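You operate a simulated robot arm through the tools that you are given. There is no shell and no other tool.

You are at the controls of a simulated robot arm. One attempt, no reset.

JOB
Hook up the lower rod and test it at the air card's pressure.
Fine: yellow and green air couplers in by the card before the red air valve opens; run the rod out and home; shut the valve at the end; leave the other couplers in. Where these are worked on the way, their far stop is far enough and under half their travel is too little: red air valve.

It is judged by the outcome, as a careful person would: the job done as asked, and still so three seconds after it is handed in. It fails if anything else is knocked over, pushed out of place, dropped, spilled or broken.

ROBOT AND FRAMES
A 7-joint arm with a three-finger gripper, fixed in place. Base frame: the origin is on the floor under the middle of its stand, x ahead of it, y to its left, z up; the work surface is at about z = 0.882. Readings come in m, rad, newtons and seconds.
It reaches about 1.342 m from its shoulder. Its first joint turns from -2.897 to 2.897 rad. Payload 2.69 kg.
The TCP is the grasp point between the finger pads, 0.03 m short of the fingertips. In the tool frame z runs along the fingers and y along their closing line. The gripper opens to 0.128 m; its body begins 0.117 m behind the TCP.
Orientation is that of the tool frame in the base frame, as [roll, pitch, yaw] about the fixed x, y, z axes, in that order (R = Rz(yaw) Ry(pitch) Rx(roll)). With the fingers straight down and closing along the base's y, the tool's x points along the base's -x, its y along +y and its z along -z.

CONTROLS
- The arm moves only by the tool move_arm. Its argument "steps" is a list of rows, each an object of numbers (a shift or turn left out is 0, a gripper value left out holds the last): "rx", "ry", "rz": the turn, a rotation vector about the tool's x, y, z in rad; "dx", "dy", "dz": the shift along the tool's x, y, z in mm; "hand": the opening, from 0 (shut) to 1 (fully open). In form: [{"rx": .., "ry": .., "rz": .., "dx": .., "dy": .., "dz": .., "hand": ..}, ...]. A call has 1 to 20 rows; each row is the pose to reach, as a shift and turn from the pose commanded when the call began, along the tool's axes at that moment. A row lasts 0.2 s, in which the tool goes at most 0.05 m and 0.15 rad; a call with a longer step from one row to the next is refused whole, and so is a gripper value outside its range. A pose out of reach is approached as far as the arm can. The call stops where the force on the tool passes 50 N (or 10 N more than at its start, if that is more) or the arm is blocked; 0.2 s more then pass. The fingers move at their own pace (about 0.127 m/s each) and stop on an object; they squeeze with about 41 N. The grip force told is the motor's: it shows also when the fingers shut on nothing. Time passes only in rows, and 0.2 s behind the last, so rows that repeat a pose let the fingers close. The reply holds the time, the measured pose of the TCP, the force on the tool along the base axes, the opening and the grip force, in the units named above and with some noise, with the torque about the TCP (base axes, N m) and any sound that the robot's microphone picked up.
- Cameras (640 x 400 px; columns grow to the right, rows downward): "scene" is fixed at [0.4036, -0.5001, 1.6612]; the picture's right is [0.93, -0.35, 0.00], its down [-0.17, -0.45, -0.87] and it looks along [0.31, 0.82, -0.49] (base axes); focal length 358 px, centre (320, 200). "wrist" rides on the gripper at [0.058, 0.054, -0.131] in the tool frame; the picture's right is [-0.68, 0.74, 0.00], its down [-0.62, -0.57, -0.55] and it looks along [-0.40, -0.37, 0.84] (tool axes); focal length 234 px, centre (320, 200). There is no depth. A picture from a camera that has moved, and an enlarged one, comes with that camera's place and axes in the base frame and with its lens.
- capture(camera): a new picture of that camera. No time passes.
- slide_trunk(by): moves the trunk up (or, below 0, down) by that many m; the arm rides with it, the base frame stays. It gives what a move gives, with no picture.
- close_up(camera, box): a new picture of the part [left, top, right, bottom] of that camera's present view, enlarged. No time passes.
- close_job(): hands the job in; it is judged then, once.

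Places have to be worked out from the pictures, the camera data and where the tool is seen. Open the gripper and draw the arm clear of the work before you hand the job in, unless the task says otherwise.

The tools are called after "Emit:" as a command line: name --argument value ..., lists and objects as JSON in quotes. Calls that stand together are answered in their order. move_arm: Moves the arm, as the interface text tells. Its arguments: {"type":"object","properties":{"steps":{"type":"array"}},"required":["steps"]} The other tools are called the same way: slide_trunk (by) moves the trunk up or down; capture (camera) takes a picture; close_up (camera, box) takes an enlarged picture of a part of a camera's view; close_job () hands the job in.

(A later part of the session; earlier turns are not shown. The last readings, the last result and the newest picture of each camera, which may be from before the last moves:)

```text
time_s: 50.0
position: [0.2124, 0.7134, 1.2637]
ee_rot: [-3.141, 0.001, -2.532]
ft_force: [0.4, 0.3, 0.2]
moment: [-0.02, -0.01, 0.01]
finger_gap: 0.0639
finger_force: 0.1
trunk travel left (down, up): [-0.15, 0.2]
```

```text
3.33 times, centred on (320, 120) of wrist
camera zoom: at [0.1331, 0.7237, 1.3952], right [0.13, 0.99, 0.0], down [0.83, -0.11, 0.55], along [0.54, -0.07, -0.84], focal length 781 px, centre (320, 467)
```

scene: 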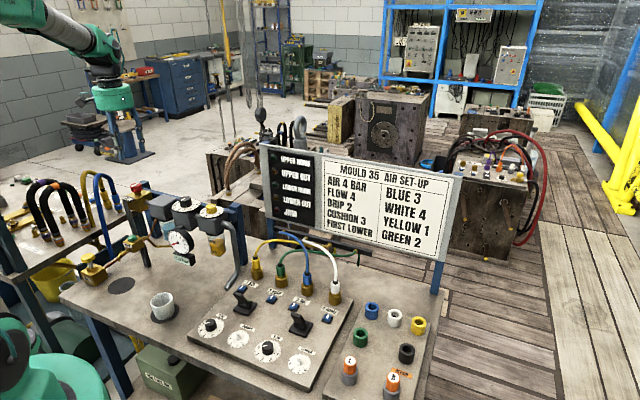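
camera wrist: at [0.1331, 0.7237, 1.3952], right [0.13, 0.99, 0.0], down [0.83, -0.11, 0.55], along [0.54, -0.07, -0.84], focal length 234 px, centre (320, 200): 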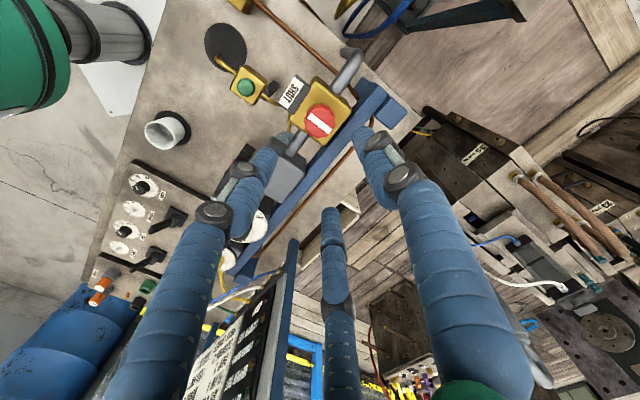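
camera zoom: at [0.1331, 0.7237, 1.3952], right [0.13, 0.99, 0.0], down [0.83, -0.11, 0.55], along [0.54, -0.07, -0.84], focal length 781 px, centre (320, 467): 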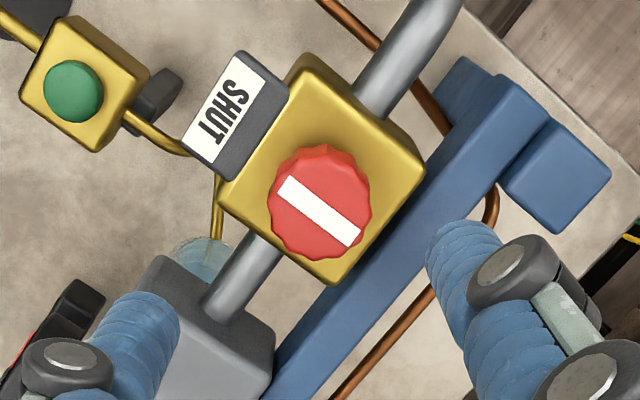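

The red knob's axis is at about (0.2055, 0.713) with top z ≈ 1.127, and its bar is across the pipe (shut). I centre and descend around it with open fingers.

Emit:
move_arm --steps '[{"dx": 5.9, "dy": 3.6, "dz": 25}, {"dx": 5.9, "dy": 3.6, "dz": 50}, {"dx": 5.9, "dy": 3.6, "dz": 75}, {"dx": 5.9, "dy": 3.6, "dz": 98}, {"dx": 5.9, "dy": 3.6, "dz": 114}, {"dx": 5.9, "dy": 3.6, "dz": 126}]'

Emit:
close_up --camera "wrist" --box '[240, 90, 400, 230]'

Emit:
close_up --camera "scene" --box '[110, 155, 180, 215]'

```text
time_s: 51.4
position: [0.2045, 0.7139, 1.1375]
ee_rot: [3.142, 0.001, -2.534]
ft_force: [-0.1, -0.4, 0.6]
moment: [0.0, 0.02, 0.03]
finger_gap: 0.0639
finger_force: 0.0
trunk travel left (down, up): [-0.15, 0.2]
```

```text
2.86 times, centred on (320, 160) of wrist
camera zoom: at [0.1249, 0.7239, 1.2687], right [0.14, 0.99, 0.0], down [0.83, -0.11, 0.55], along [0.54, -0.07, -0.84], focal length 669 px, centre (320, 314)
```

zoom: 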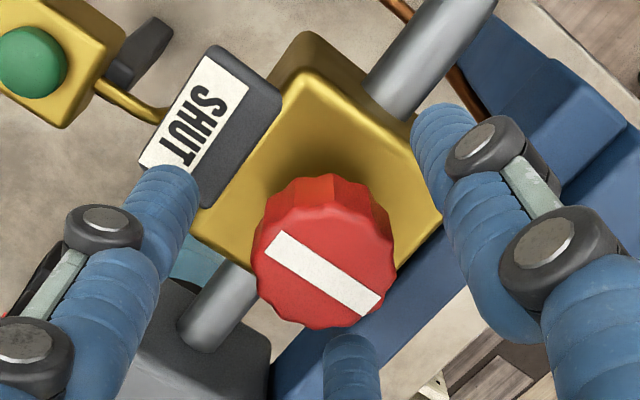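

```text
6.67 times, centred on (145, 185) of scene
camera zoom: at [0.4036, -0.5001, 1.6612], right [0.93, -0.35, 0.0], down [-0.17, -0.45, -0.87], along [0.31, 0.82, -0.49], focal length 2387 px, centre (1487, 300)
```

zoom: 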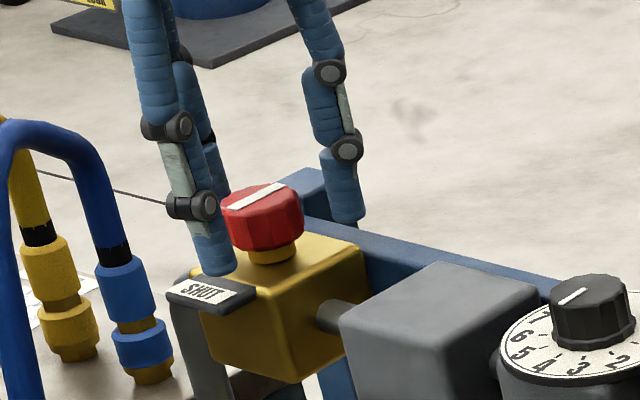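

Well centred. Closing on the red knob.

Emit:
move_arm --steps '[{"hand": 0.35}, {"hand": 0.0}, {"hand": 0.0}, {"hand": 0.0}]'

Emit:
close_up --camera "wrist" --box '[240, 90, 400, 230]'

```text
time_s: 52.4
position: [0.2046, 0.7147, 1.1381]
ee_rot: [3.141, 0.0, -2.535]
ft_force: [12.5, 6.4, -2.5]
moment: [0.59, -0.75, 0.01]
finger_gap: 0.0341
finger_force: 44.5
trunk travel left (down, up): [-0.15, 0.2]
```

```text
2.86 times, centred on (320, 160) of wrist
camera zoom: at [0.1261, 0.7245, 1.2689], right [0.14, 0.99, 0.0], down [0.83, -0.11, 0.55], along [0.54, -0.07, -0.84], focal length 669 px, centre (320, 314)
```

zoom: 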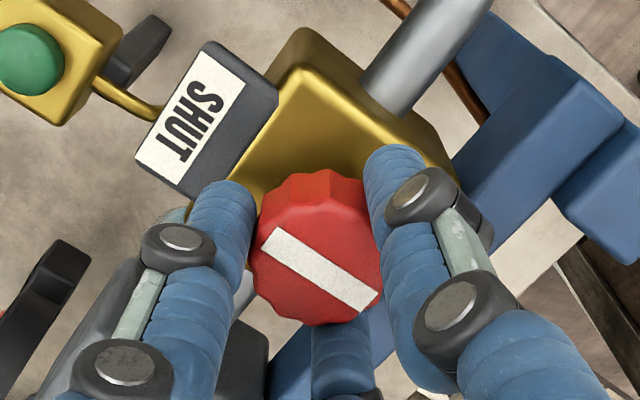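

I relieve the side load and try opening counter-clockwise gently, watching torque about z and the bar.

Emit:
move_arm --steps '[{"dx": -1.7, "dy": -0.2}, {"dx": -1.7, "dy": -0.2, "rz": -0.1}, {"dx": -1.7, "dy": -0.2, "rz": -0.2}, {"dx": -1.7, "dy": -0.2, "rz": -0.3}]'

Emit:
close_up --camera "wrist" --box '[240, 90, 400, 230]'

Emit:
close_up --camera "scene" --box '[110, 155, 240, 275]'

```text
time_s: 53.4
position: [0.2057, 0.713, 1.1378]
ee_rot: [3.142, -0.002, -2.235]
ft_force: [3.9, 7.4, 2.2]
moment: [0.72, 0.05, 0.01]
finger_gap: 0.0342
finger_force: 44.5
trunk travel left (down, up): [-0.15, 0.2]
```

```text
2.86 times, centred on (320, 160) of wrist
camera zoom: at [0.1265, 0.7007, 1.2689], right [-0.16, 0.99, 0.0], down [0.82, 0.14, 0.55], along [0.54, 0.09, -0.84], focal length 669 px, centre (320, 314)
```

zoom: 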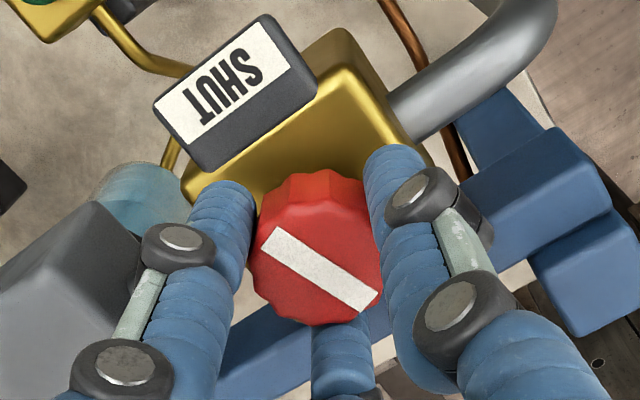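

```text
3.33 times, centred on (175, 215) of scene
camera zoom: at [0.4036, -0.5001, 1.6612], right [0.93, -0.35, 0.0], down [-0.17, -0.45, -0.87], along [0.31, 0.82, -0.49], focal length 1194 px, centre (803, 150)
```

zoom: 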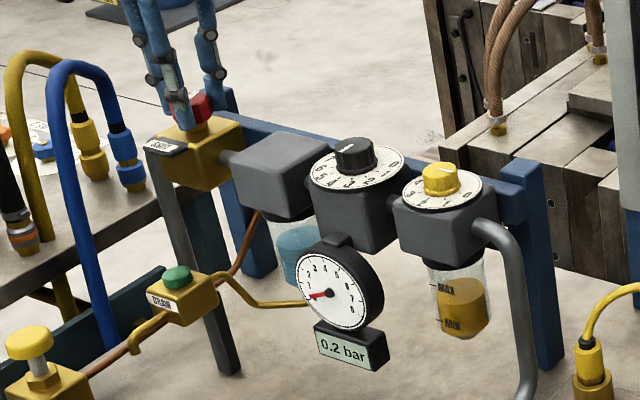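

It opens counter-clockwise: the gauge is already rising (0.2 bar). I keep turning toward the far stop.

Emit:
move_arm --steps '[{"rz": -0.13}, {"rz": -0.26}, {"rz": -0.39}, {"rz": -0.52}, {"rz": -0.65}, {"rz": -0.78}, {"rz": -0.91}, {"rz": -1.04}, {"rz": -1.16}, {"rz": -1.24}]'

Emit:
close_up --camera "wrist" --box '[240, 90, 400, 230]'

Emit:
close_up --camera "scene" --box '[110, 155, 240, 275]'

Emit:
close_up --camera "scene" --box '[255, 140, 325, 230]'

```text
time_s: 55.6
position: [0.2045, 0.7136, 1.1367]
ee_rot: [-3.141, 0.001, -0.994]
ft_force: [-3.6, 12.3, 4.5]
moment: [0.03, -0.03, 0.03]
finger_gap: 0.0343
finger_force: 45.1
trunk travel left (down, up): [-0.15, 0.2]
```

```text
2.86 times, centred on (320, 160) of wrist
camera zoom: at [0.1918, 0.6355, 1.2689], right [-0.99, 0.16, 0.0], down [0.14, 0.82, 0.55], along [0.09, 0.54, -0.84], focal length 669 px, centre (320, 314)
```

zoom: 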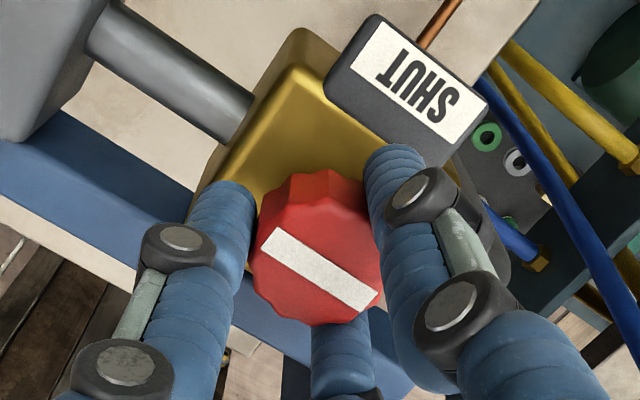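

```text
3.33 times, centred on (175, 215) of scene
camera zoom: at [0.4036, -0.5001, 1.6612], right [0.93, -0.35, 0.0], down [-0.17, -0.45, -0.87], along [0.31, 0.82, -0.49], focal length 1194 px, centre (803, 150)
```

zoom: 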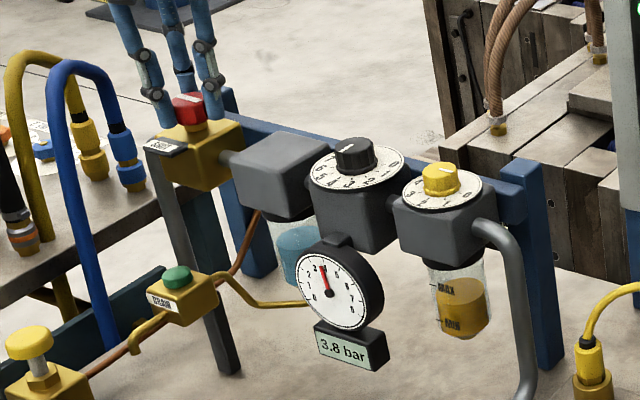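

```text
4.44 times, centred on (290, 185) of scene
camera zoom: at [0.4036, -0.5001, 1.6612], right [0.93, -0.35, 0.0], down [-0.17, -0.45, -0.87], along [0.31, 0.82, -0.49], focal length 1592 px, centre (453, 267)
```

zoom: 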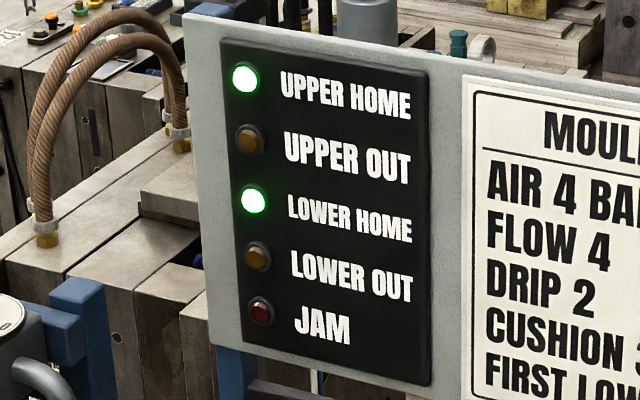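

Gauge at 3.8 bar and rising; both HOME lamps are lit. I turn slightly more to find the stop and let pressure settle.

Emit:
move_arm --steps '[{"rz": -0.06}, {"rz": -0.12}, {"rz": -0.12}, {"rz": -0.12}, {"rz": -0.12}]'

Emit:
close_up --camera "wrist" --box '[240, 90, 400, 230]'

Emit:
close_up --camera "scene" --box '[110, 155, 240, 275]'

```text
time_s: 56.8
position: [0.2057, 0.7148, 1.1366]
ee_rot: [3.141, 0.001, -0.873]
ft_force: [-4.3, 16.0, 5.3]
moment: [0.55, 0.2, -0.22]
finger_gap: 0.0341
finger_force: 45.2
trunk travel left (down, up): [-0.15, 0.2]
```

```text
2.86 times, centred on (320, 160) of wrist
camera zoom: at [0.201, 0.6346, 1.2688], right [-1.0, 0.05, 0.0], down [0.04, 0.84, 0.55], along [0.03, 0.55, -0.84], focal length 669 px, centre (320, 314)
```

zoom: 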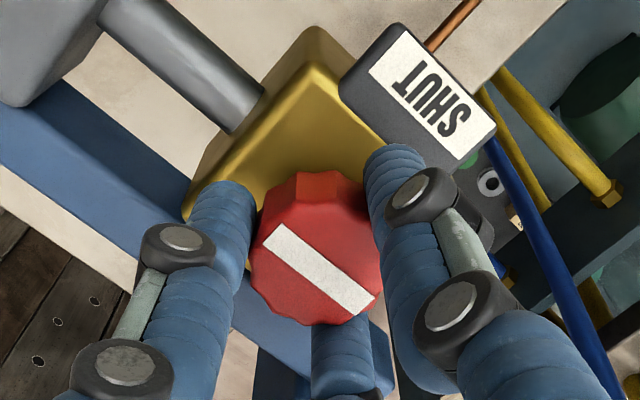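

```text
3.33 times, centred on (175, 215) of scene
camera zoom: at [0.4036, -0.5001, 1.6612], right [0.93, -0.35, 0.0], down [-0.17, -0.45, -0.87], along [0.31, 0.82, -0.49], focal length 1194 px, centre (803, 150)
```

zoom: 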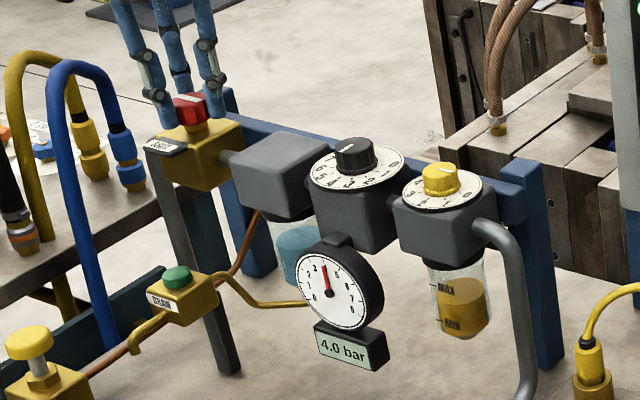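

4.0 bar, and torque shows the valve is at its far stop. I release it, rise, and travel to the robot side of lever 1 (pivot ≈ (0.468, 0.2845), handle tip z ≈ 0.96).

Emit:
move_arm --steps '[{"hand": 0.5}, {"hand": 0.5}, {"hand": 0.5}, {"dz": -25}, {"dz": -65}, {"dz": -105}, {"dz": -130}, {"dx": 42.2, "dy": 12.9, "dz": -130, "rz": 0.08}, {"dx": 84.3, "dy": 25.7, "dz": -130, "rz": 0.16}, {"dx": 126.5, "dy": 38.6, "dz": -130, "rz": 0.24}, {"dx": 168.7, "dy": 51.4, "dz": -130, "rz": 0.32}, {"dx": 210.8, "dy": 64.3, "dz": -130, "rz": 0.4}, {"dx": 253, "dy": 77.1, "dz": -130, "rz": 0.48}, {"dx": 295.2, "dy": 90, "dz": -130, "rz": 0.56}, {"dx": 337.3, "dy": 102.8, "dz": -130, "rz": 0.64}, {"dx": 379.5, "dy": 115.7, "dz": -120, "rz": 0.72}, {"dx": 421.7, "dy": 128.5, "dz": -105, "rz": 0.8}, {"dx": 463.8, "dy": 141.4, "dz": -90, "rz": 0.88}, {"dx": 506, "dy": 154.2, "dz": -75, "rz": 0.96, "hand": 0.0}]'

Emit:
capture --camera "wrist"

Emit:
capture --camera "scene"

```text
time_s: 60.8
position: [0.4095, 0.2244, 1.2118]
ee_rot: [-3.141, -0.001, -1.838]
ft_force: [0.4, -1.0, 0.4]
moment: [0.01, -0.01, -0.01]
finger_gap: 0.0023
finger_force: 29.5
trunk travel left (down, up): [-0.15, 0.2]
```

```text
taken
camera wrist: at [0.3423, 0.1817, 1.3437], right [-0.53, 0.85, 0.0], down [0.71, 0.45, 0.55], along [0.46, 0.29, -0.84], focal length 234 px, centre (320, 200)
```

wrist: 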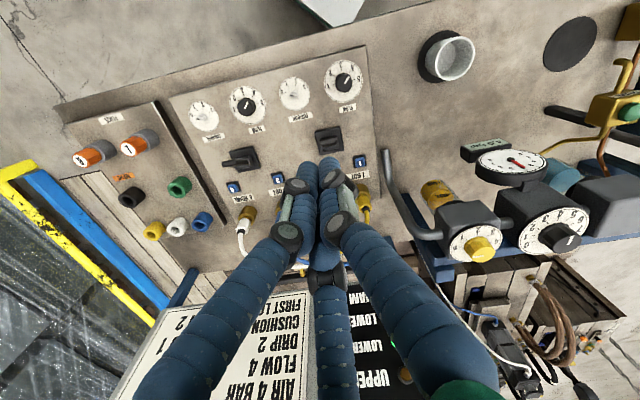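

```text
taken
```

scene: 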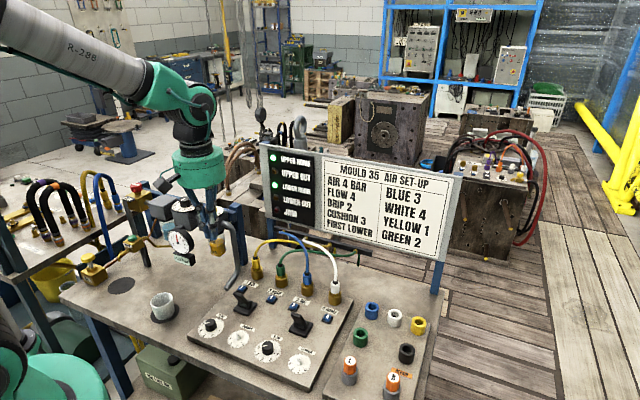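

Emit:
close_up --camera "wrist" --box '[280, 50, 400, 210]'

Emit:
close_up --camera "scene" --box '[110, 175, 240, 275]'

Emit:
close_up --camera "scene" --box '[190, 270, 290, 350]'

```text
2.50 times, centred on (340, 130) of wrist
camera zoom: at [0.3423, 0.1817, 1.3437], right [-0.53, 0.85, 0.0], down [0.71, 0.45, 0.55], along [0.46, 0.29, -0.84], focal length 585 px, centre (270, 375)
```

zoom: 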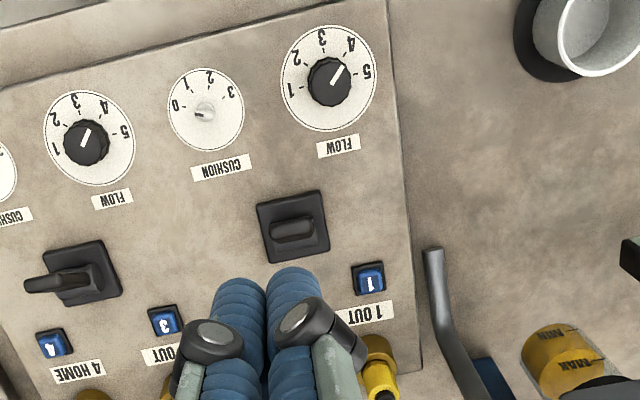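

```text
4.00 times, centred on (175, 225) of scene
camera zoom: at [0.4036, -0.5001, 1.6612], right [0.93, -0.35, 0.0], down [-0.17, -0.45, -0.87], along [0.31, 0.82, -0.49], focal length 1432 px, centre (900, 100)
```

zoom: 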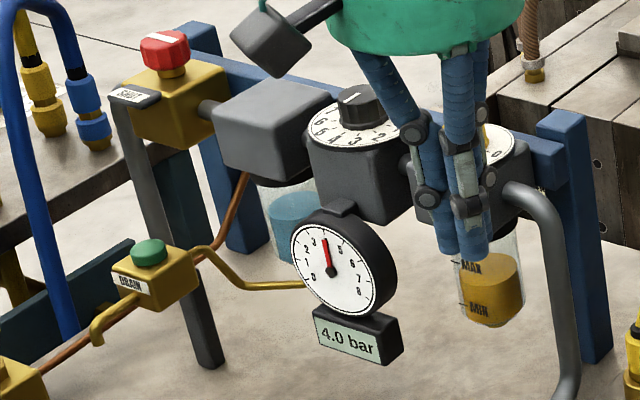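

```text
5.00 times, centred on (240, 310) of scene
camera zoom: at [0.4036, -0.5001, 1.6612], right [0.93, -0.35, 0.0], down [-0.17, -0.45, -0.87], along [0.31, 0.82, -0.49], focal length 1790 px, centre (720, -350)
```

zoom: 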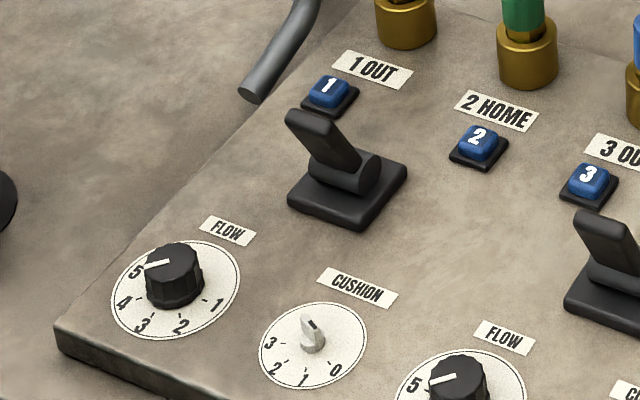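

Valve is open with the gauge steady at 4.0 bar; lever 1 sits dead ahead along +e2 of the closed fist. I lower the fist beside the lever, fingertips at z ≈ 0.932.

Emit:
move_arm --steps '[{"dz": 45, "hand": 0}, {"dz": 90}, {"dz": 135}, {"dz": 180}, {"dz": 220}, {"dz": 250}]'

Emit:
capture --camera "wrist"

Emit:
close_up --camera "scene" --box '[190, 240, 310, 350]'

```text
time_s: 62.2
position: [0.4102, 0.2276, 0.9634]
ee_rot: [-3.141, 0.0, -1.835]
ft_force: [-0.4, 0.2, -0.2]
moment: [0.0, 0.02, 0.02]
finger_gap: 0.0021
finger_force: 31.2
trunk travel left (down, up): [-0.15, 0.2]
```

```text
taken
camera wrist: at [0.3427, 0.1848, 1.0949], right [-0.53, 0.85, 0.0], down [0.71, 0.45, 0.55], along [0.46, 0.29, -0.84], focal length 234 px, centre (320, 200)
```

wrist: 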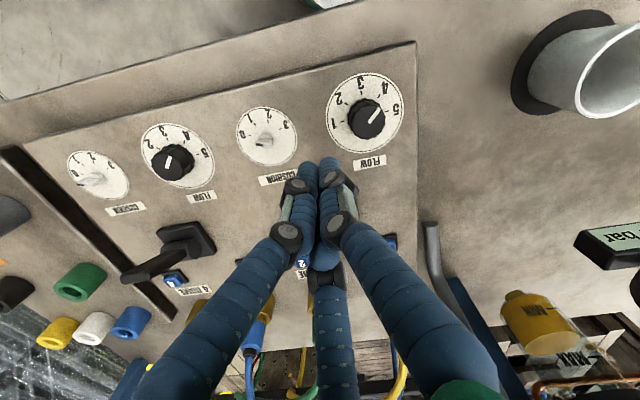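

```text
3.64 times, centred on (250, 295) of scene
camera zoom: at [0.4036, -0.5001, 1.6612], right [0.93, -0.35, 0.0], down [-0.17, -0.45, -0.87], along [0.31, 0.82, -0.49], focal length 1302 px, centre (574, -146)
```

zoom: 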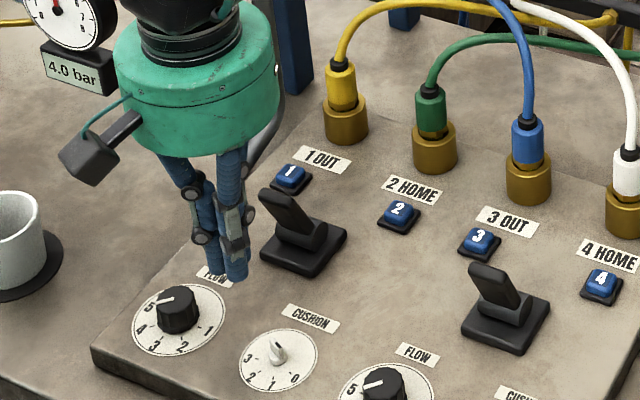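

The fist is on the robot side of lever 1, slightly (3 mm) off its centreline. I correct that and push the lever toward the sockets in small steps.

Emit:
move_arm --steps '[{"dx": 1.5, "dy": -2.6}, {"dx": -7.2, "dy": -7.5}, {"dx": -15.9, "dy": -12.4}, {"dx": -22.9, "dy": -16.3}, {"dx": -28.1, "dy": -19.2}, {"dx": -33.4, "dy": -22.2}, {"dx": -37.7, "dy": -24.6}, {"dx": -42.1, "dy": -27.1}]'

Emit:
close_up --camera "scene" --box '[190, 240, 310, 350]'

Emit:
close_up --camera "scene" --box '[255, 140, 325, 230]'

```text
time_s: 64.0
position: [0.447, 0.2598, 0.9634]
ee_rot: [-3.141, 0.001, -1.834]
ft_force: [-0.6, -0.8, 0.9]
moment: [0.01, -0.01, -0.02]
finger_gap: 0.0021
finger_force: 31.5
trunk travel left (down, up): [-0.15, 0.2]
```

```text
3.64 times, centred on (250, 295) of scene
camera zoom: at [0.4036, -0.5001, 1.6612], right [0.93, -0.35, 0.0], down [-0.17, -0.45, -0.87], along [0.31, 0.82, -0.49], focal length 1302 px, centre (574, -146)
```

zoom: 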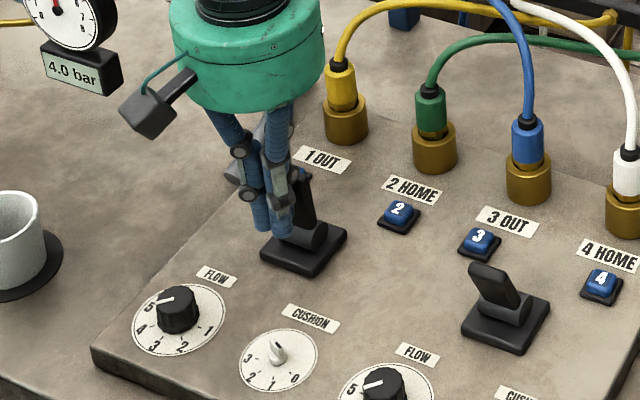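

```text
4.44 times, centred on (290, 185) of scene
camera zoom: at [0.4036, -0.5001, 1.6612], right [0.93, -0.35, 0.0], down [-0.17, -0.45, -0.87], along [0.31, 0.82, -0.49], focal length 1592 px, centre (453, 267)
```

zoom: 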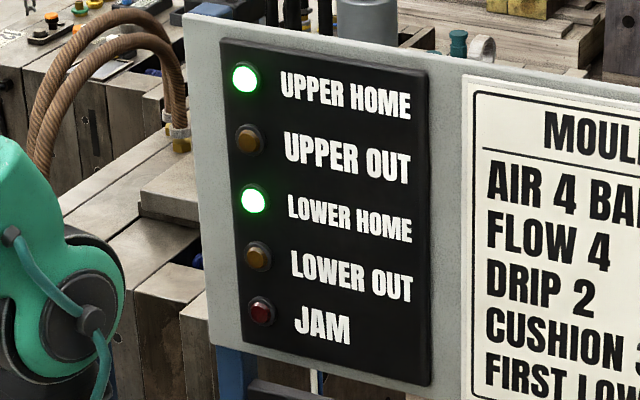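

The lever is now about upright and moving easily. I keep pushing toward the sockets.

Emit:
move_arm --steps '[{"dx": -4.4, "dy": -2.4}, {"dx": -8.7, "dy": -4.9}, {"dx": -13.1, "dy": -7.3}, {"dx": -17.4, "dy": -9.8}, {"dx": -21.8, "dy": -12.2}, {"dx": -24.4, "dy": -13.7}]'

Emit:
close_up --camera "scene" --box '[190, 240, 310, 350]'

Emit:
close_up --camera "scene" --box '[255, 140, 325, 230]'

```text
time_s: 65.4
position: [0.4644, 0.2762, 0.9623]
ee_rot: [3.138, -0.004, -1.835]
ft_force: [-22.5, -31.2, 15.7]
moment: [-0.72, 0.31, -0.05]
finger_gap: 0.0023
finger_force: 30.7
trunk travel left (down, up): [-0.15, 0.2]
```

```text
3.64 times, centred on (250, 295) of scene
camera zoom: at [0.4036, -0.5001, 1.6612], right [0.93, -0.35, 0.0], down [-0.17, -0.45, -0.87], along [0.31, 0.82, -0.49], focal length 1302 px, centre (574, -146)
```

zoom: 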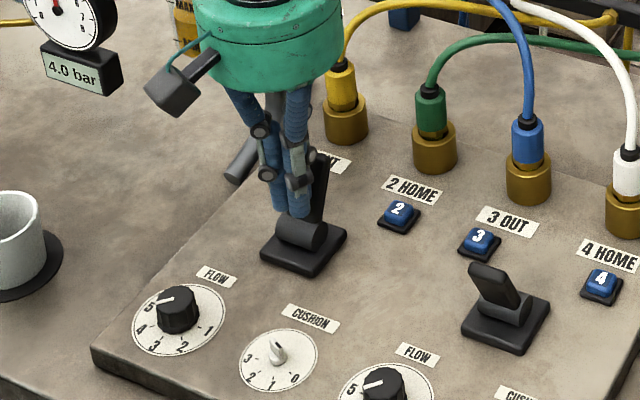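

```text
4.44 times, centred on (290, 185) of scene
camera zoom: at [0.4036, -0.5001, 1.6612], right [0.93, -0.35, 0.0], down [-0.17, -0.45, -0.87], along [0.31, 0.82, -0.49], focal length 1592 px, centre (453, 267)
```

zoom: 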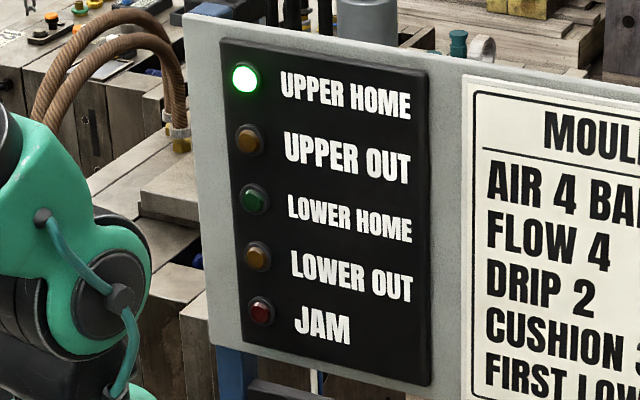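

The lever hit its stop, and LOWER HOME went out — the lower rod is moving. I back off a few mm and wait for LOWER OUT.

Emit:
move_arm --steps '[{"dx": 5.2, "dy": 2.9}, {"dx": 10.5, "dy": 5.9}, {"dx": 20.9, "dy": 11.7}, {"dx": 34.9, "dy": 19.6}, {"dx": 34.9, "dy": 19.6}]'

Emit:
close_up --camera "scene" --box '[190, 240, 310, 350]'

Emit:
close_up --camera "scene" --box '[255, 140, 325, 230]'

```text
time_s: 66.6
position: [0.4408, 0.2498, 0.9639]
ee_rot: [-3.14, 0.001, -1.834]
ft_force: [-0.2, 0.2, 0.2]
moment: [0.0, -0.02, -0.04]
finger_gap: 0.0021
finger_force: 31.2
trunk travel left (down, up): [-0.15, 0.2]
```

```text
3.64 times, centred on (250, 295) of scene
camera zoom: at [0.4036, -0.5001, 1.6612], right [0.93, -0.35, 0.0], down [-0.17, -0.45, -0.87], along [0.31, 0.82, -0.49], focal length 1302 px, centre (574, -146)
```

zoom: 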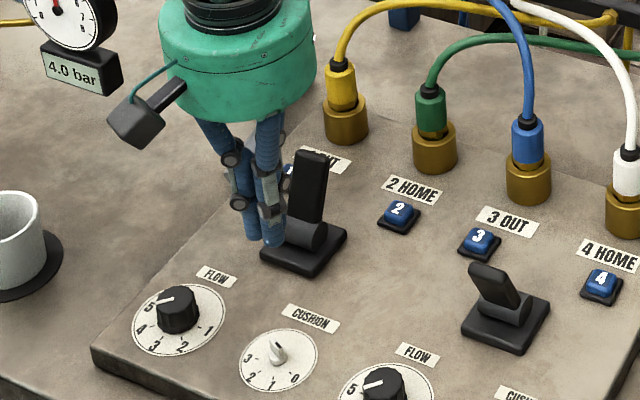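

```text
4.44 times, centred on (290, 185) of scene
camera zoom: at [0.4036, -0.5001, 1.6612], right [0.93, -0.35, 0.0], down [-0.17, -0.45, -0.87], along [0.31, 0.82, -0.49], focal length 1592 px, centre (453, 267)
```

zoom: 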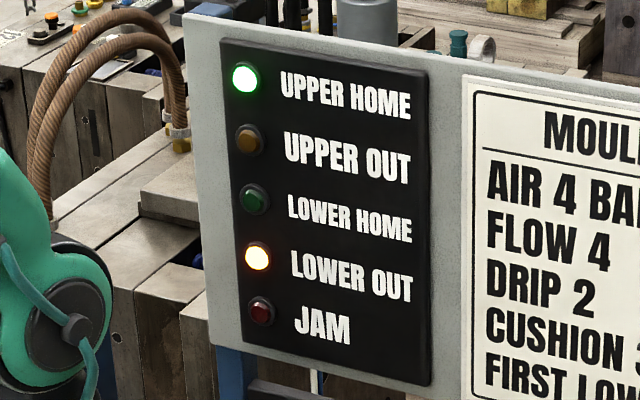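

LOWER OUT is lit at 4.0 bar. Now I lift over the lever to its socket side to push it back home.

Emit:
move_arm --steps '[{"dz": -45}, {"dz": -90}, {"dz": -130}, {"dx": -26.2, "dy": -14.7, "dz": -130}, {"dx": -52.3, "dy": -29.3, "dz": -130}, {"dx": -78.5, "dy": -44, "dz": -130}, {"dx": -104.6, "dy": -58.7, "dz": -130}, {"dx": -104.6, "dy": -58.7, "dz": -100}]'

Emit:
close_up --camera "scene" --box '[200, 220, 320, 330]'

Emit:
capture --camera "wrist"

```text
time_s: 68.4
position: [0.5241, 0.3386, 1.0606]
ee_rot: [3.14, -0.001, -1.834]
ft_force: [-0.3, -0.6, -1.0]
moment: [-0.01, 0.02, 0.01]
finger_gap: 0.0021
finger_force: 30.5
trunk travel left (down, up): [-0.15, 0.2]
```

```text
3.64 times, centred on (260, 275) of scene
camera zoom: at [0.4036, -0.5001, 1.6612], right [0.93, -0.35, 0.0], down [-0.17, -0.45, -0.87], along [0.31, 0.82, -0.49], focal length 1302 px, centre (538, -73)
```

zoom: 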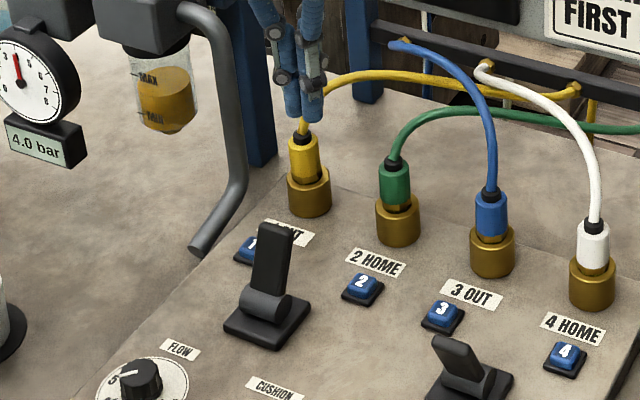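

```text
taken
camera wrist: at [0.4568, 0.2964, 1.1919], right [-0.53, 0.84, 0.0], down [0.71, 0.45, 0.55], along [0.46, 0.29, -0.84], focal length 234 px, centre (320, 200)
```

wrist: 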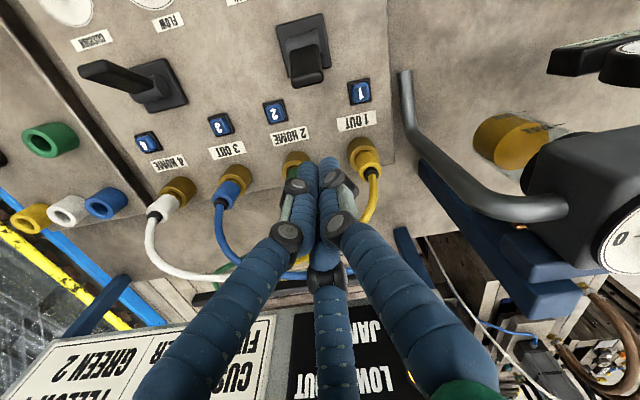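

Fist is on the socket side, clear of the plugs. I lower it to lever height.

Emit:
move_arm --steps '[{"dz": 25}, {"dz": 50}, {"dz": 75}, {"dz": 97}]'

Emit:
close_up --camera "scene" --box '[200, 220, 320, 330]'

Emit:
close_up --camera "wrist" --box '[240, 60, 400, 220]'

```text
time_s: 69.4
position: [0.5237, 0.3369, 0.9656]
ee_rot: [-3.141, -0.001, -1.833]
ft_force: [0.1, 0.0, 0.1]
moment: [0.0, 0.03, 0.01]
finger_gap: 0.0022
finger_force: 31.6
trunk travel left (down, up): [-0.15, 0.2]
```

```text
3.64 times, centred on (260, 275) of scene
camera zoom: at [0.4036, -0.5001, 1.6612], right [0.93, -0.35, 0.0], down [-0.17, -0.45, -0.87], along [0.31, 0.82, -0.49], focal length 1302 px, centre (538, -73)
```

zoom: 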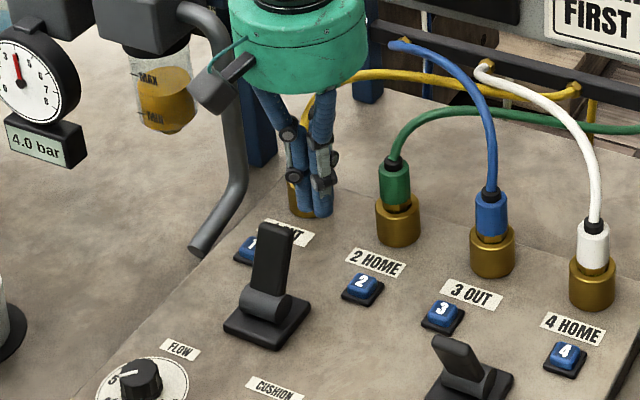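

```text
2.50 times, centred on (320, 140) of wrist
camera zoom: at [0.4571, 0.2945, 1.0966], right [-0.53, 0.85, 0.0], down [0.71, 0.45, 0.55], along [0.46, 0.29, -0.84], focal length 585 px, centre (320, 350)
```

zoom: 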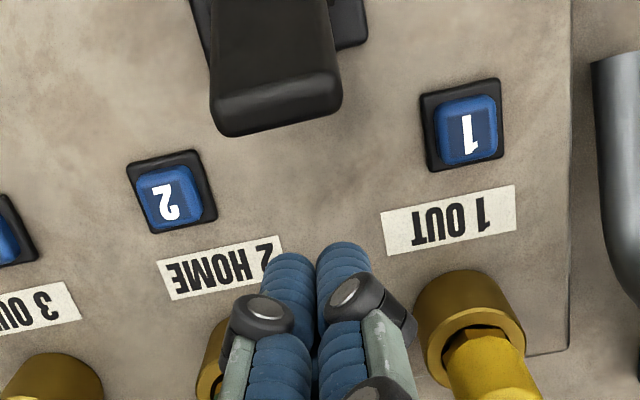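

Aligned with the lever. I push it back toward the robot in steps until its stop.

Emit:
move_arm --steps '[{"dx": 8.7, "dy": 4.9}, {"dx": 17.4, "dy": 9.8}, {"dx": 26.2, "dy": 14.7}, {"dx": 33.1, "dy": 18.6}, {"dx": 40.1, "dy": 22.5}, {"dx": 45.3, "dy": 25.4}, {"dx": 50.6, "dy": 28.4}, {"dx": 54.9, "dy": 30.8}]'

Emit:
close_up --camera "scene" --box '[190, 240, 310, 350]'

Emit:
close_up --camera "scene" --box '[255, 140, 325, 230]'

```text
time_s: 71.2
position: [0.4803, 0.2914, 0.9649]
ee_rot: [3.141, -0.001, -1.834]
ft_force: [0.3, -0.1, -0.2]
moment: [-0.01, -0.02, 0.01]
finger_gap: 0.0019
finger_force: 31.3
trunk travel left (down, up): [-0.15, 0.2]
```

```text
3.64 times, centred on (250, 295) of scene
camera zoom: at [0.4036, -0.5001, 1.6612], right [0.93, -0.35, 0.0], down [-0.17, -0.45, -0.87], along [0.31, 0.82, -0.49], focal length 1302 px, centre (574, -146)
```

zoom: 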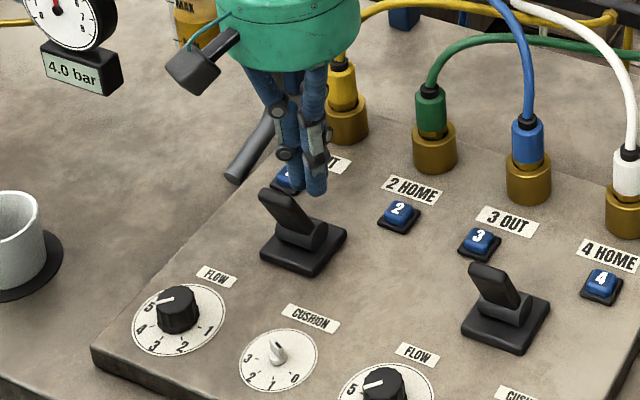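

```text
4.44 times, centred on (290, 185) of scene
camera zoom: at [0.4036, -0.5001, 1.6612], right [0.93, -0.35, 0.0], down [-0.17, -0.45, -0.87], along [0.31, 0.82, -0.49], focal length 1592 px, centre (453, 267)
```

zoom: 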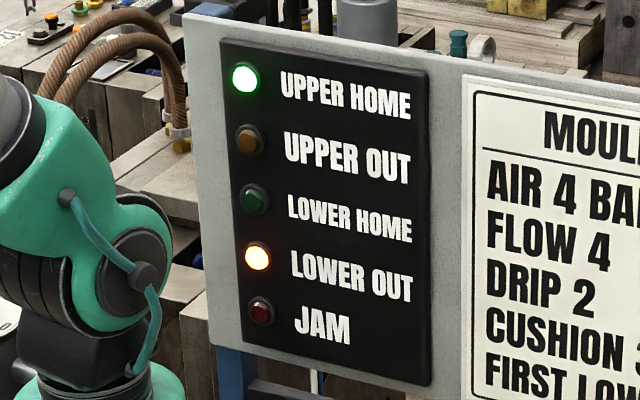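

The lever has snapped to its home lean by itself; the lamp still shows LOWER OUT, so I wait a moment and recheck.

Emit:
move_arm --steps '[{"dx": 0}, {"dx": 0}, {"dx": 0}, {"dx": 0}, {"dx": 0}, {"dx": 0}]'

Emit:
close_up --camera "scene" --box '[255, 140, 325, 230]'

Emit:
close_up --camera "scene" --box '[205, 260, 285, 330]'

```text
time_s: 72.6
position: [0.4799, 0.292, 0.965]
ee_rot: [3.142, 0.0, -1.834]
ft_force: [0.2, -0.3, 0.1]
moment: [-0.03, 0.02, -0.03]
finger_gap: 0.002
finger_force: 31.4
trunk travel left (down, up): [-0.15, 0.2]
```

```text
4.44 times, centred on (290, 185) of scene
camera zoom: at [0.4036, -0.5001, 1.6612], right [0.93, -0.35, 0.0], down [-0.17, -0.45, -0.87], along [0.31, 0.82, -0.49], focal length 1592 px, centre (453, 267)
```

zoom: 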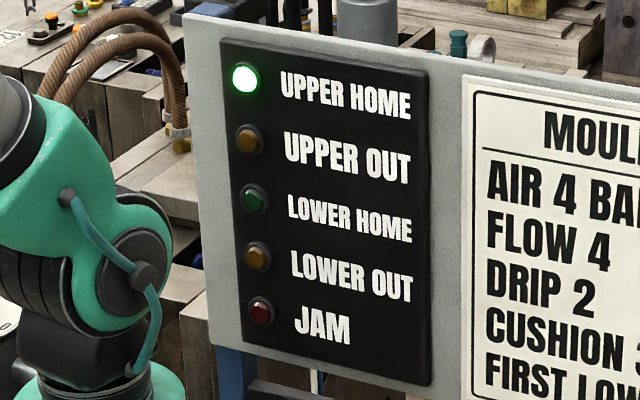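

```text
5.71 times, centred on (245, 295) of scene
camera zoom: at [0.4036, -0.5001, 1.6612], right [0.93, -0.35, 0.0], down [-0.17, -0.45, -0.87], along [0.31, 0.82, -0.49], focal length 2046 px, centre (749, -343)
```

zoom: 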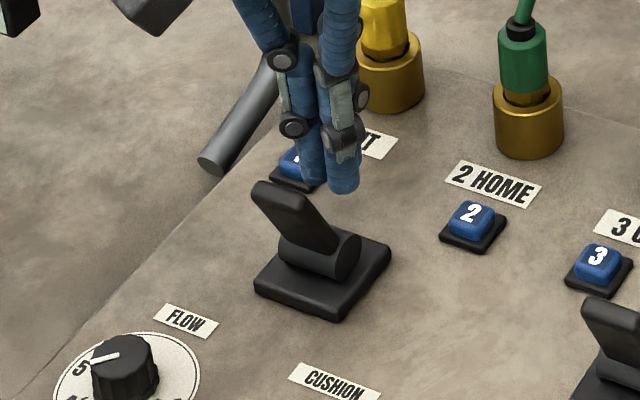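

LOWER OUT has gone out, so the rod is travelling home. I rise clear and keep waiting for LOWER HOME.

Emit:
move_arm --steps '[{"dz": -40}, {"dz": -80}, {"dz": -120}, {"dz": -165}, {"dz": -210}, {"dz": -250}]'

Emit:
close_up --camera "scene" --box '[255, 140, 325, 230]'

Emit:
close_up --camera "scene" --box '[110, 170, 360, 330]'

```text
time_s: 74.0
position: [0.4782, 0.2946, 1.2159]
ee_rot: [3.14, -0.002, -1.834]
ft_force: [-0.7, -0.4, 0.3]
moment: [-0.02, 0.02, -0.04]
finger_gap: 0.0021
finger_force: 31.6
trunk travel left (down, up): [-0.15, 0.2]
```

```text
4.44 times, centred on (290, 185) of scene
camera zoom: at [0.4036, -0.5001, 1.6612], right [0.93, -0.35, 0.0], down [-0.17, -0.45, -0.87], along [0.31, 0.82, -0.49], focal length 1592 px, centre (453, 267)
```

zoom: 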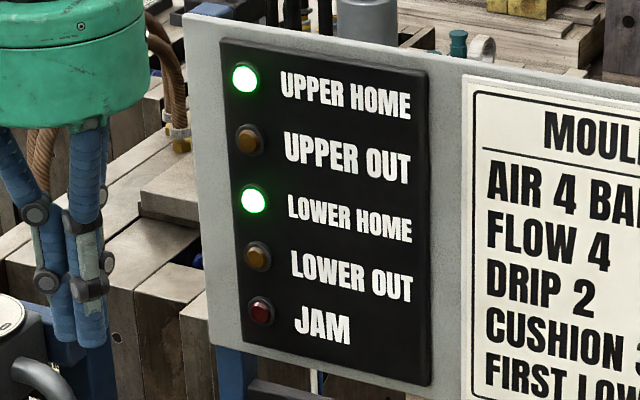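

```text
2.50 times, centred on (235, 250) of scene
camera zoom: at [0.4036, -0.5001, 1.6612], right [0.93, -0.35, 0.0], down [-0.17, -0.45, -0.87], along [0.31, 0.82, -0.49], focal length 895 px, centre (532, 75)
```

zoom: 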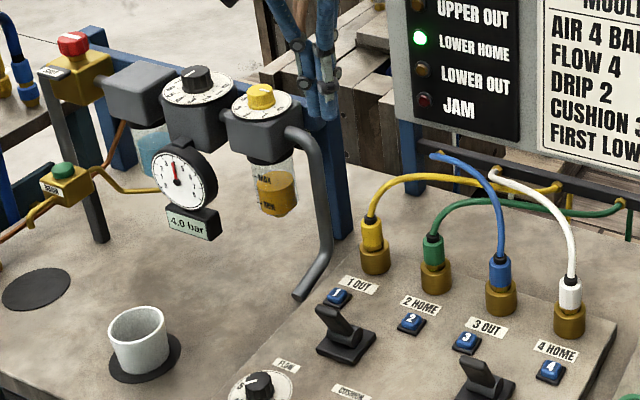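

LOWER HOME is lit again: the rod has been out and home at 4.0 bar. Now I return to the red valve to shut it.

Emit:
move_arm --steps '[{"dz": -30}, {"dz": -55, "hand": 0.5}, {"dx": -27.8, "dy": 31.1, "dz": -55}, {"dx": -55.6, "dy": 62.1, "dz": -55}, {"dx": -83.4, "dy": 93.2, "dz": -55}, {"dx": -111.2, "dy": 124.2, "dz": -55}, {"dx": -139, "dy": 155.3, "dz": -55}, {"dx": -166.9, "dy": 186.4, "dz": -55}, {"dx": -194.7, "dy": 217.4, "dz": -55}, {"dx": -222.5, "dy": 248.5, "dz": -55}, {"dx": -250.3, "dy": 279.5, "dz": -55}, {"dx": -278.1, "dy": 310.6, "dz": -55}, {"dx": -305.9, "dy": 341.6, "dz": -55}, {"dx": -333.7, "dy": 372.7, "dz": -55}]'

Emit:
close_up --camera "wrist" --box '[250, 60, 390, 180]'

Emit:
close_up --camera "scene" --box '[110, 155, 240, 275]'

```text
time_s: 77.0
position: [0.204, 0.712, 1.2673]
ee_rot: [3.141, -0.004, -1.834]
ft_force: [0.2, -0.8, 0.4]
moment: [0.03, 0.07, 0.01]
finger_gap: 0.064
finger_force: 0.0
trunk travel left (down, up): [-0.15, 0.2]
```

```text
3.33 times, centred on (320, 120) of wrist
camera zoom: at [0.1366, 0.6694, 1.3988], right [-0.54, 0.84, 0.0], down [0.71, 0.45, 0.55], along [0.46, 0.29, -0.84], focal length 781 px, centre (320, 467)
```

zoom: 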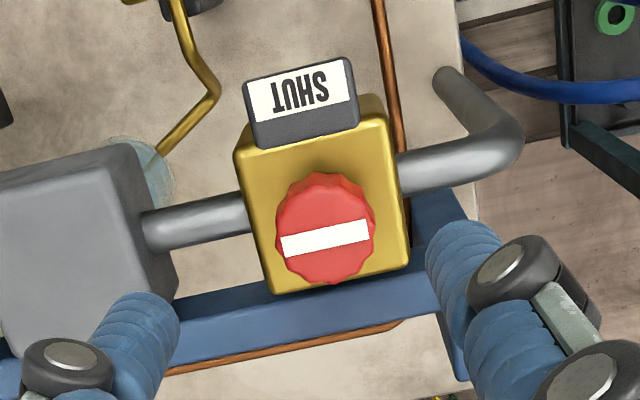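

```text
3.33 times, centred on (175, 215) of scene
camera zoom: at [0.4036, -0.5001, 1.6612], right [0.93, -0.35, 0.0], down [-0.17, -0.45, -0.87], along [0.31, 0.82, -0.49], focal length 1194 px, centre (803, 150)
```

zoom: 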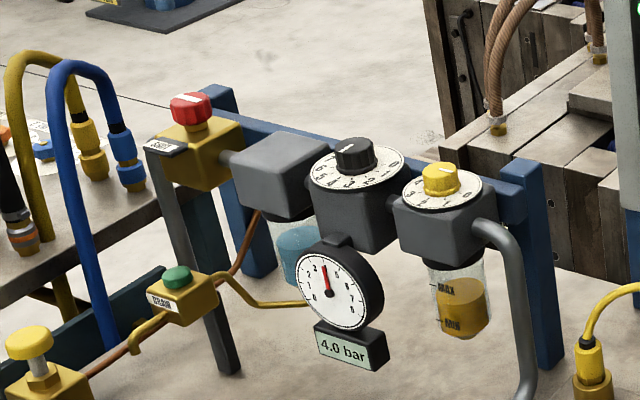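

The bar lies along the pipe (open). I descend on the knob and close, as before.

Emit:
move_arm --steps '[{"dx": -2, "dy": -0.7, "dz": 30}, {"dx": -2, "dy": -0.7, "dz": 60}, {"dx": -2, "dy": -0.7, "dz": 90}, {"dx": -2, "dy": -0.7, "dz": 112}, {"dx": -2, "dy": -0.7, "dz": 130}, {"dx": -2, "dy": -0.7, "dz": 130, "hand": 0.35}, {"dx": -2, "dy": -0.7, "dz": 130, "hand": 0.0}, {"dx": -2, "dy": -0.7, "dz": 130, "hand": 0.0}, {"dx": -2, "dy": -0.7, "dz": 130, "hand": 0.0}]'

Emit:
close_up --camera "wrist" --box '[240, 90, 400, 230]'

```text
time_s: 79.0
position: [0.2045, 0.7145, 1.1419]
ee_rot: [-3.14, 0.002, -1.835]
ft_force: [-15.5, 17.7, -1.4]
moment: [1.14, 0.61, -0.02]
finger_gap: 0.0341
finger_force: 44.5
trunk travel left (down, up): [-0.15, 0.2]
```

```text
2.86 times, centred on (320, 160) of wrist
camera zoom: at [0.1378, 0.6713, 1.2721], right [-0.53, 0.84, 0.0], down [0.71, 0.45, 0.55], along [0.46, 0.29, -0.84], focal length 669 px, centre (320, 314)
```

zoom: 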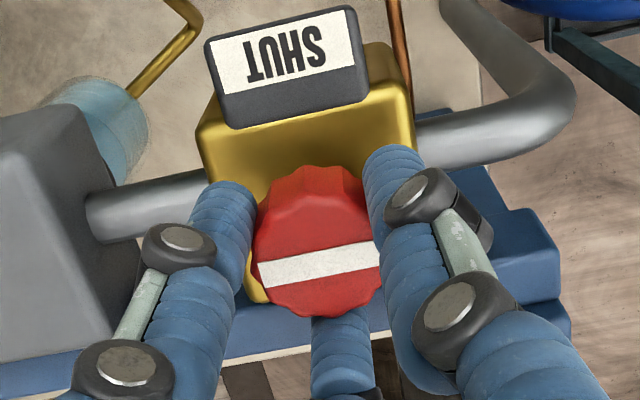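

Gripped, with some side load that I relieve by 2–3 mm, then I turn clockwise toward SHUT.

Emit:
move_arm --steps '[{"dx": -1.4, "dy": 2.4}, {"dx": -1.4, "dy": 2.4, "rz": 0.13}, {"dx": -1.4, "dy": 2.4, "rz": 0.26}, {"dx": -1.4, "dy": 2.4, "rz": 0.39}, {"dx": -1.4, "dy": 2.4, "rz": 0.52}, {"dx": -1.4, "dy": 2.4, "rz": 0.65}, {"dx": -1.4, "dy": 2.4, "rz": 0.78}, {"dx": -1.4, "dy": 2.4, "rz": 0.91}, {"dx": -1.4, "dy": 2.4, "rz": 1.04}, {"dx": -1.4, "dy": 2.4, "rz": 1.17}, {"dx": -1.4, "dy": 2.4, "rz": 1.3}, {"dx": -1.4, "dy": 2.4, "rz": 1.42}, {"dx": -1.4, "dy": 2.4, "rz": 1.52}, {"dx": -1.4, "dy": 2.4, "rz": 1.6}]'

Emit:
close_up --camera "wrist" --box '[240, 90, 400, 230]'

Emit:
close_up --camera "scene" --box '[110, 155, 240, 275]'

```text
time_s: 82.0
position: [0.2048, 0.7141, 1.1411]
ee_rot: [-3.142, 0.0, 2.847]
ft_force: [-9.3, -12.0, 5.1]
moment: [-0.37, 0.19, 0.5]
finger_gap: 0.034
finger_force: 45.6
trunk travel left (down, up): [-0.15, 0.2]
```

```text
2.86 times, centred on (320, 160) of wrist
camera zoom: at [0.1644, 0.7821, 1.2721], right [0.86, 0.51, 0.0], down [0.43, -0.72, 0.55], along [0.28, -0.47, -0.84], focal length 669 px, centre (320, 314)
```

zoom: 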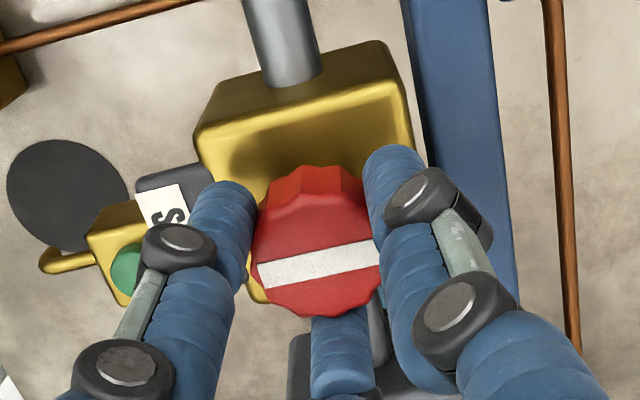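

```text
3.33 times, centred on (175, 215) of scene
camera zoom: at [0.4036, -0.5001, 1.6612], right [0.93, -0.35, 0.0], down [-0.17, -0.45, -0.87], along [0.31, 0.82, -0.49], focal length 1194 px, centre (803, 150)
```

zoom: 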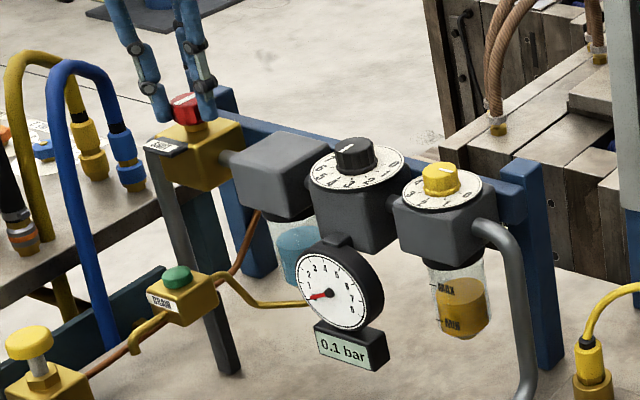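

Torque shows the shut stop, and the gauge has bled to 0.1 bar. I release the knob, rise and check.

Emit:
move_arm --steps '[{"hand": 0.5}, {"hand": 0.5}, {"hand": 0.5}, {"dz": -25}, {"dz": -65}, {"dz": -105}, {"dz": -145}, {"dz": -185}]'

Emit:
close_up --camera "wrist" --box '[250, 60, 390, 180]'

Emit:
close_up --camera "scene" --box '[110, 155, 240, 275]'

Emit:
capture --camera "scene"

```text
time_s: 83.8
position: [0.2057, 0.7146, 1.3237]
ee_rot: [3.141, 0.0, 2.847]
ft_force: [1.0, 0.1, -0.5]
moment: [0.01, 0.01, 0.02]
finger_gap: 0.0641
finger_force: 0.0
trunk travel left (down, up): [-0.15, 0.2]
```

```text
3.33 times, centred on (320, 120) of wrist
camera zoom: at [0.1654, 0.7835, 1.4551], right [0.86, 0.51, 0.0], down [0.43, -0.72, 0.55], along [0.28, -0.47, -0.84], focal length 781 px, centre (320, 467)
```

zoom: 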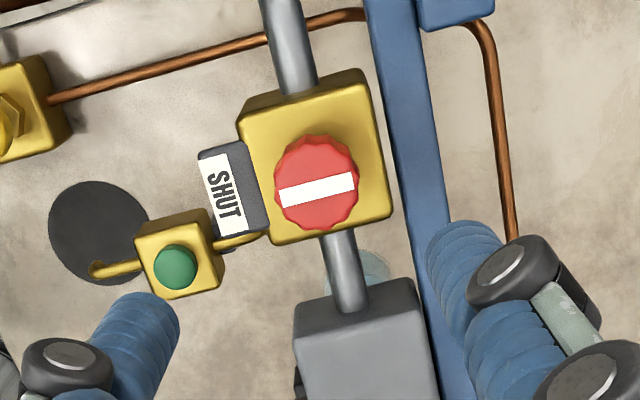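

```text
3.33 times, centred on (175, 215) of scene
camera zoom: at [0.4036, -0.5001, 1.6612], right [0.93, -0.35, 0.0], down [-0.17, -0.45, -0.87], along [0.31, 0.82, -0.49], focal length 1194 px, centre (803, 150)
```

zoom: 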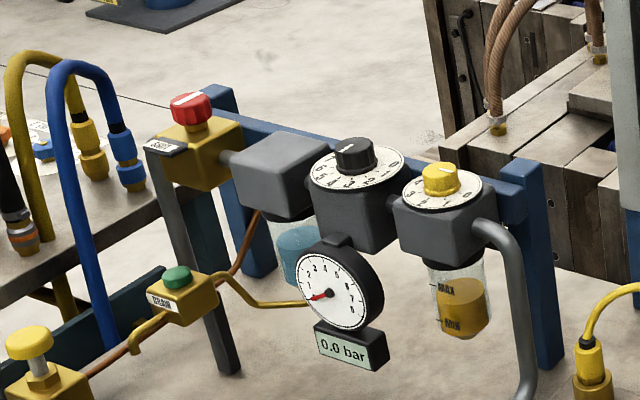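

```text
taken
```

scene: 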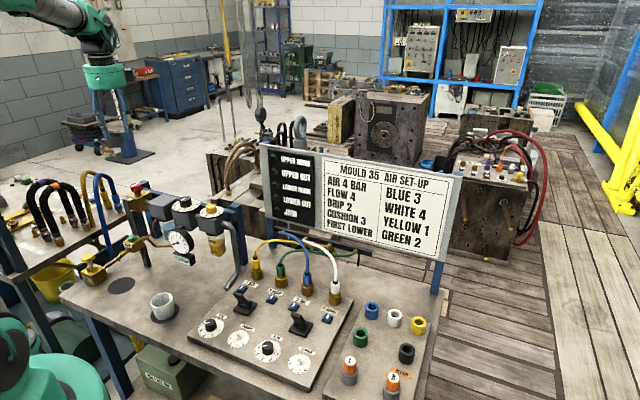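

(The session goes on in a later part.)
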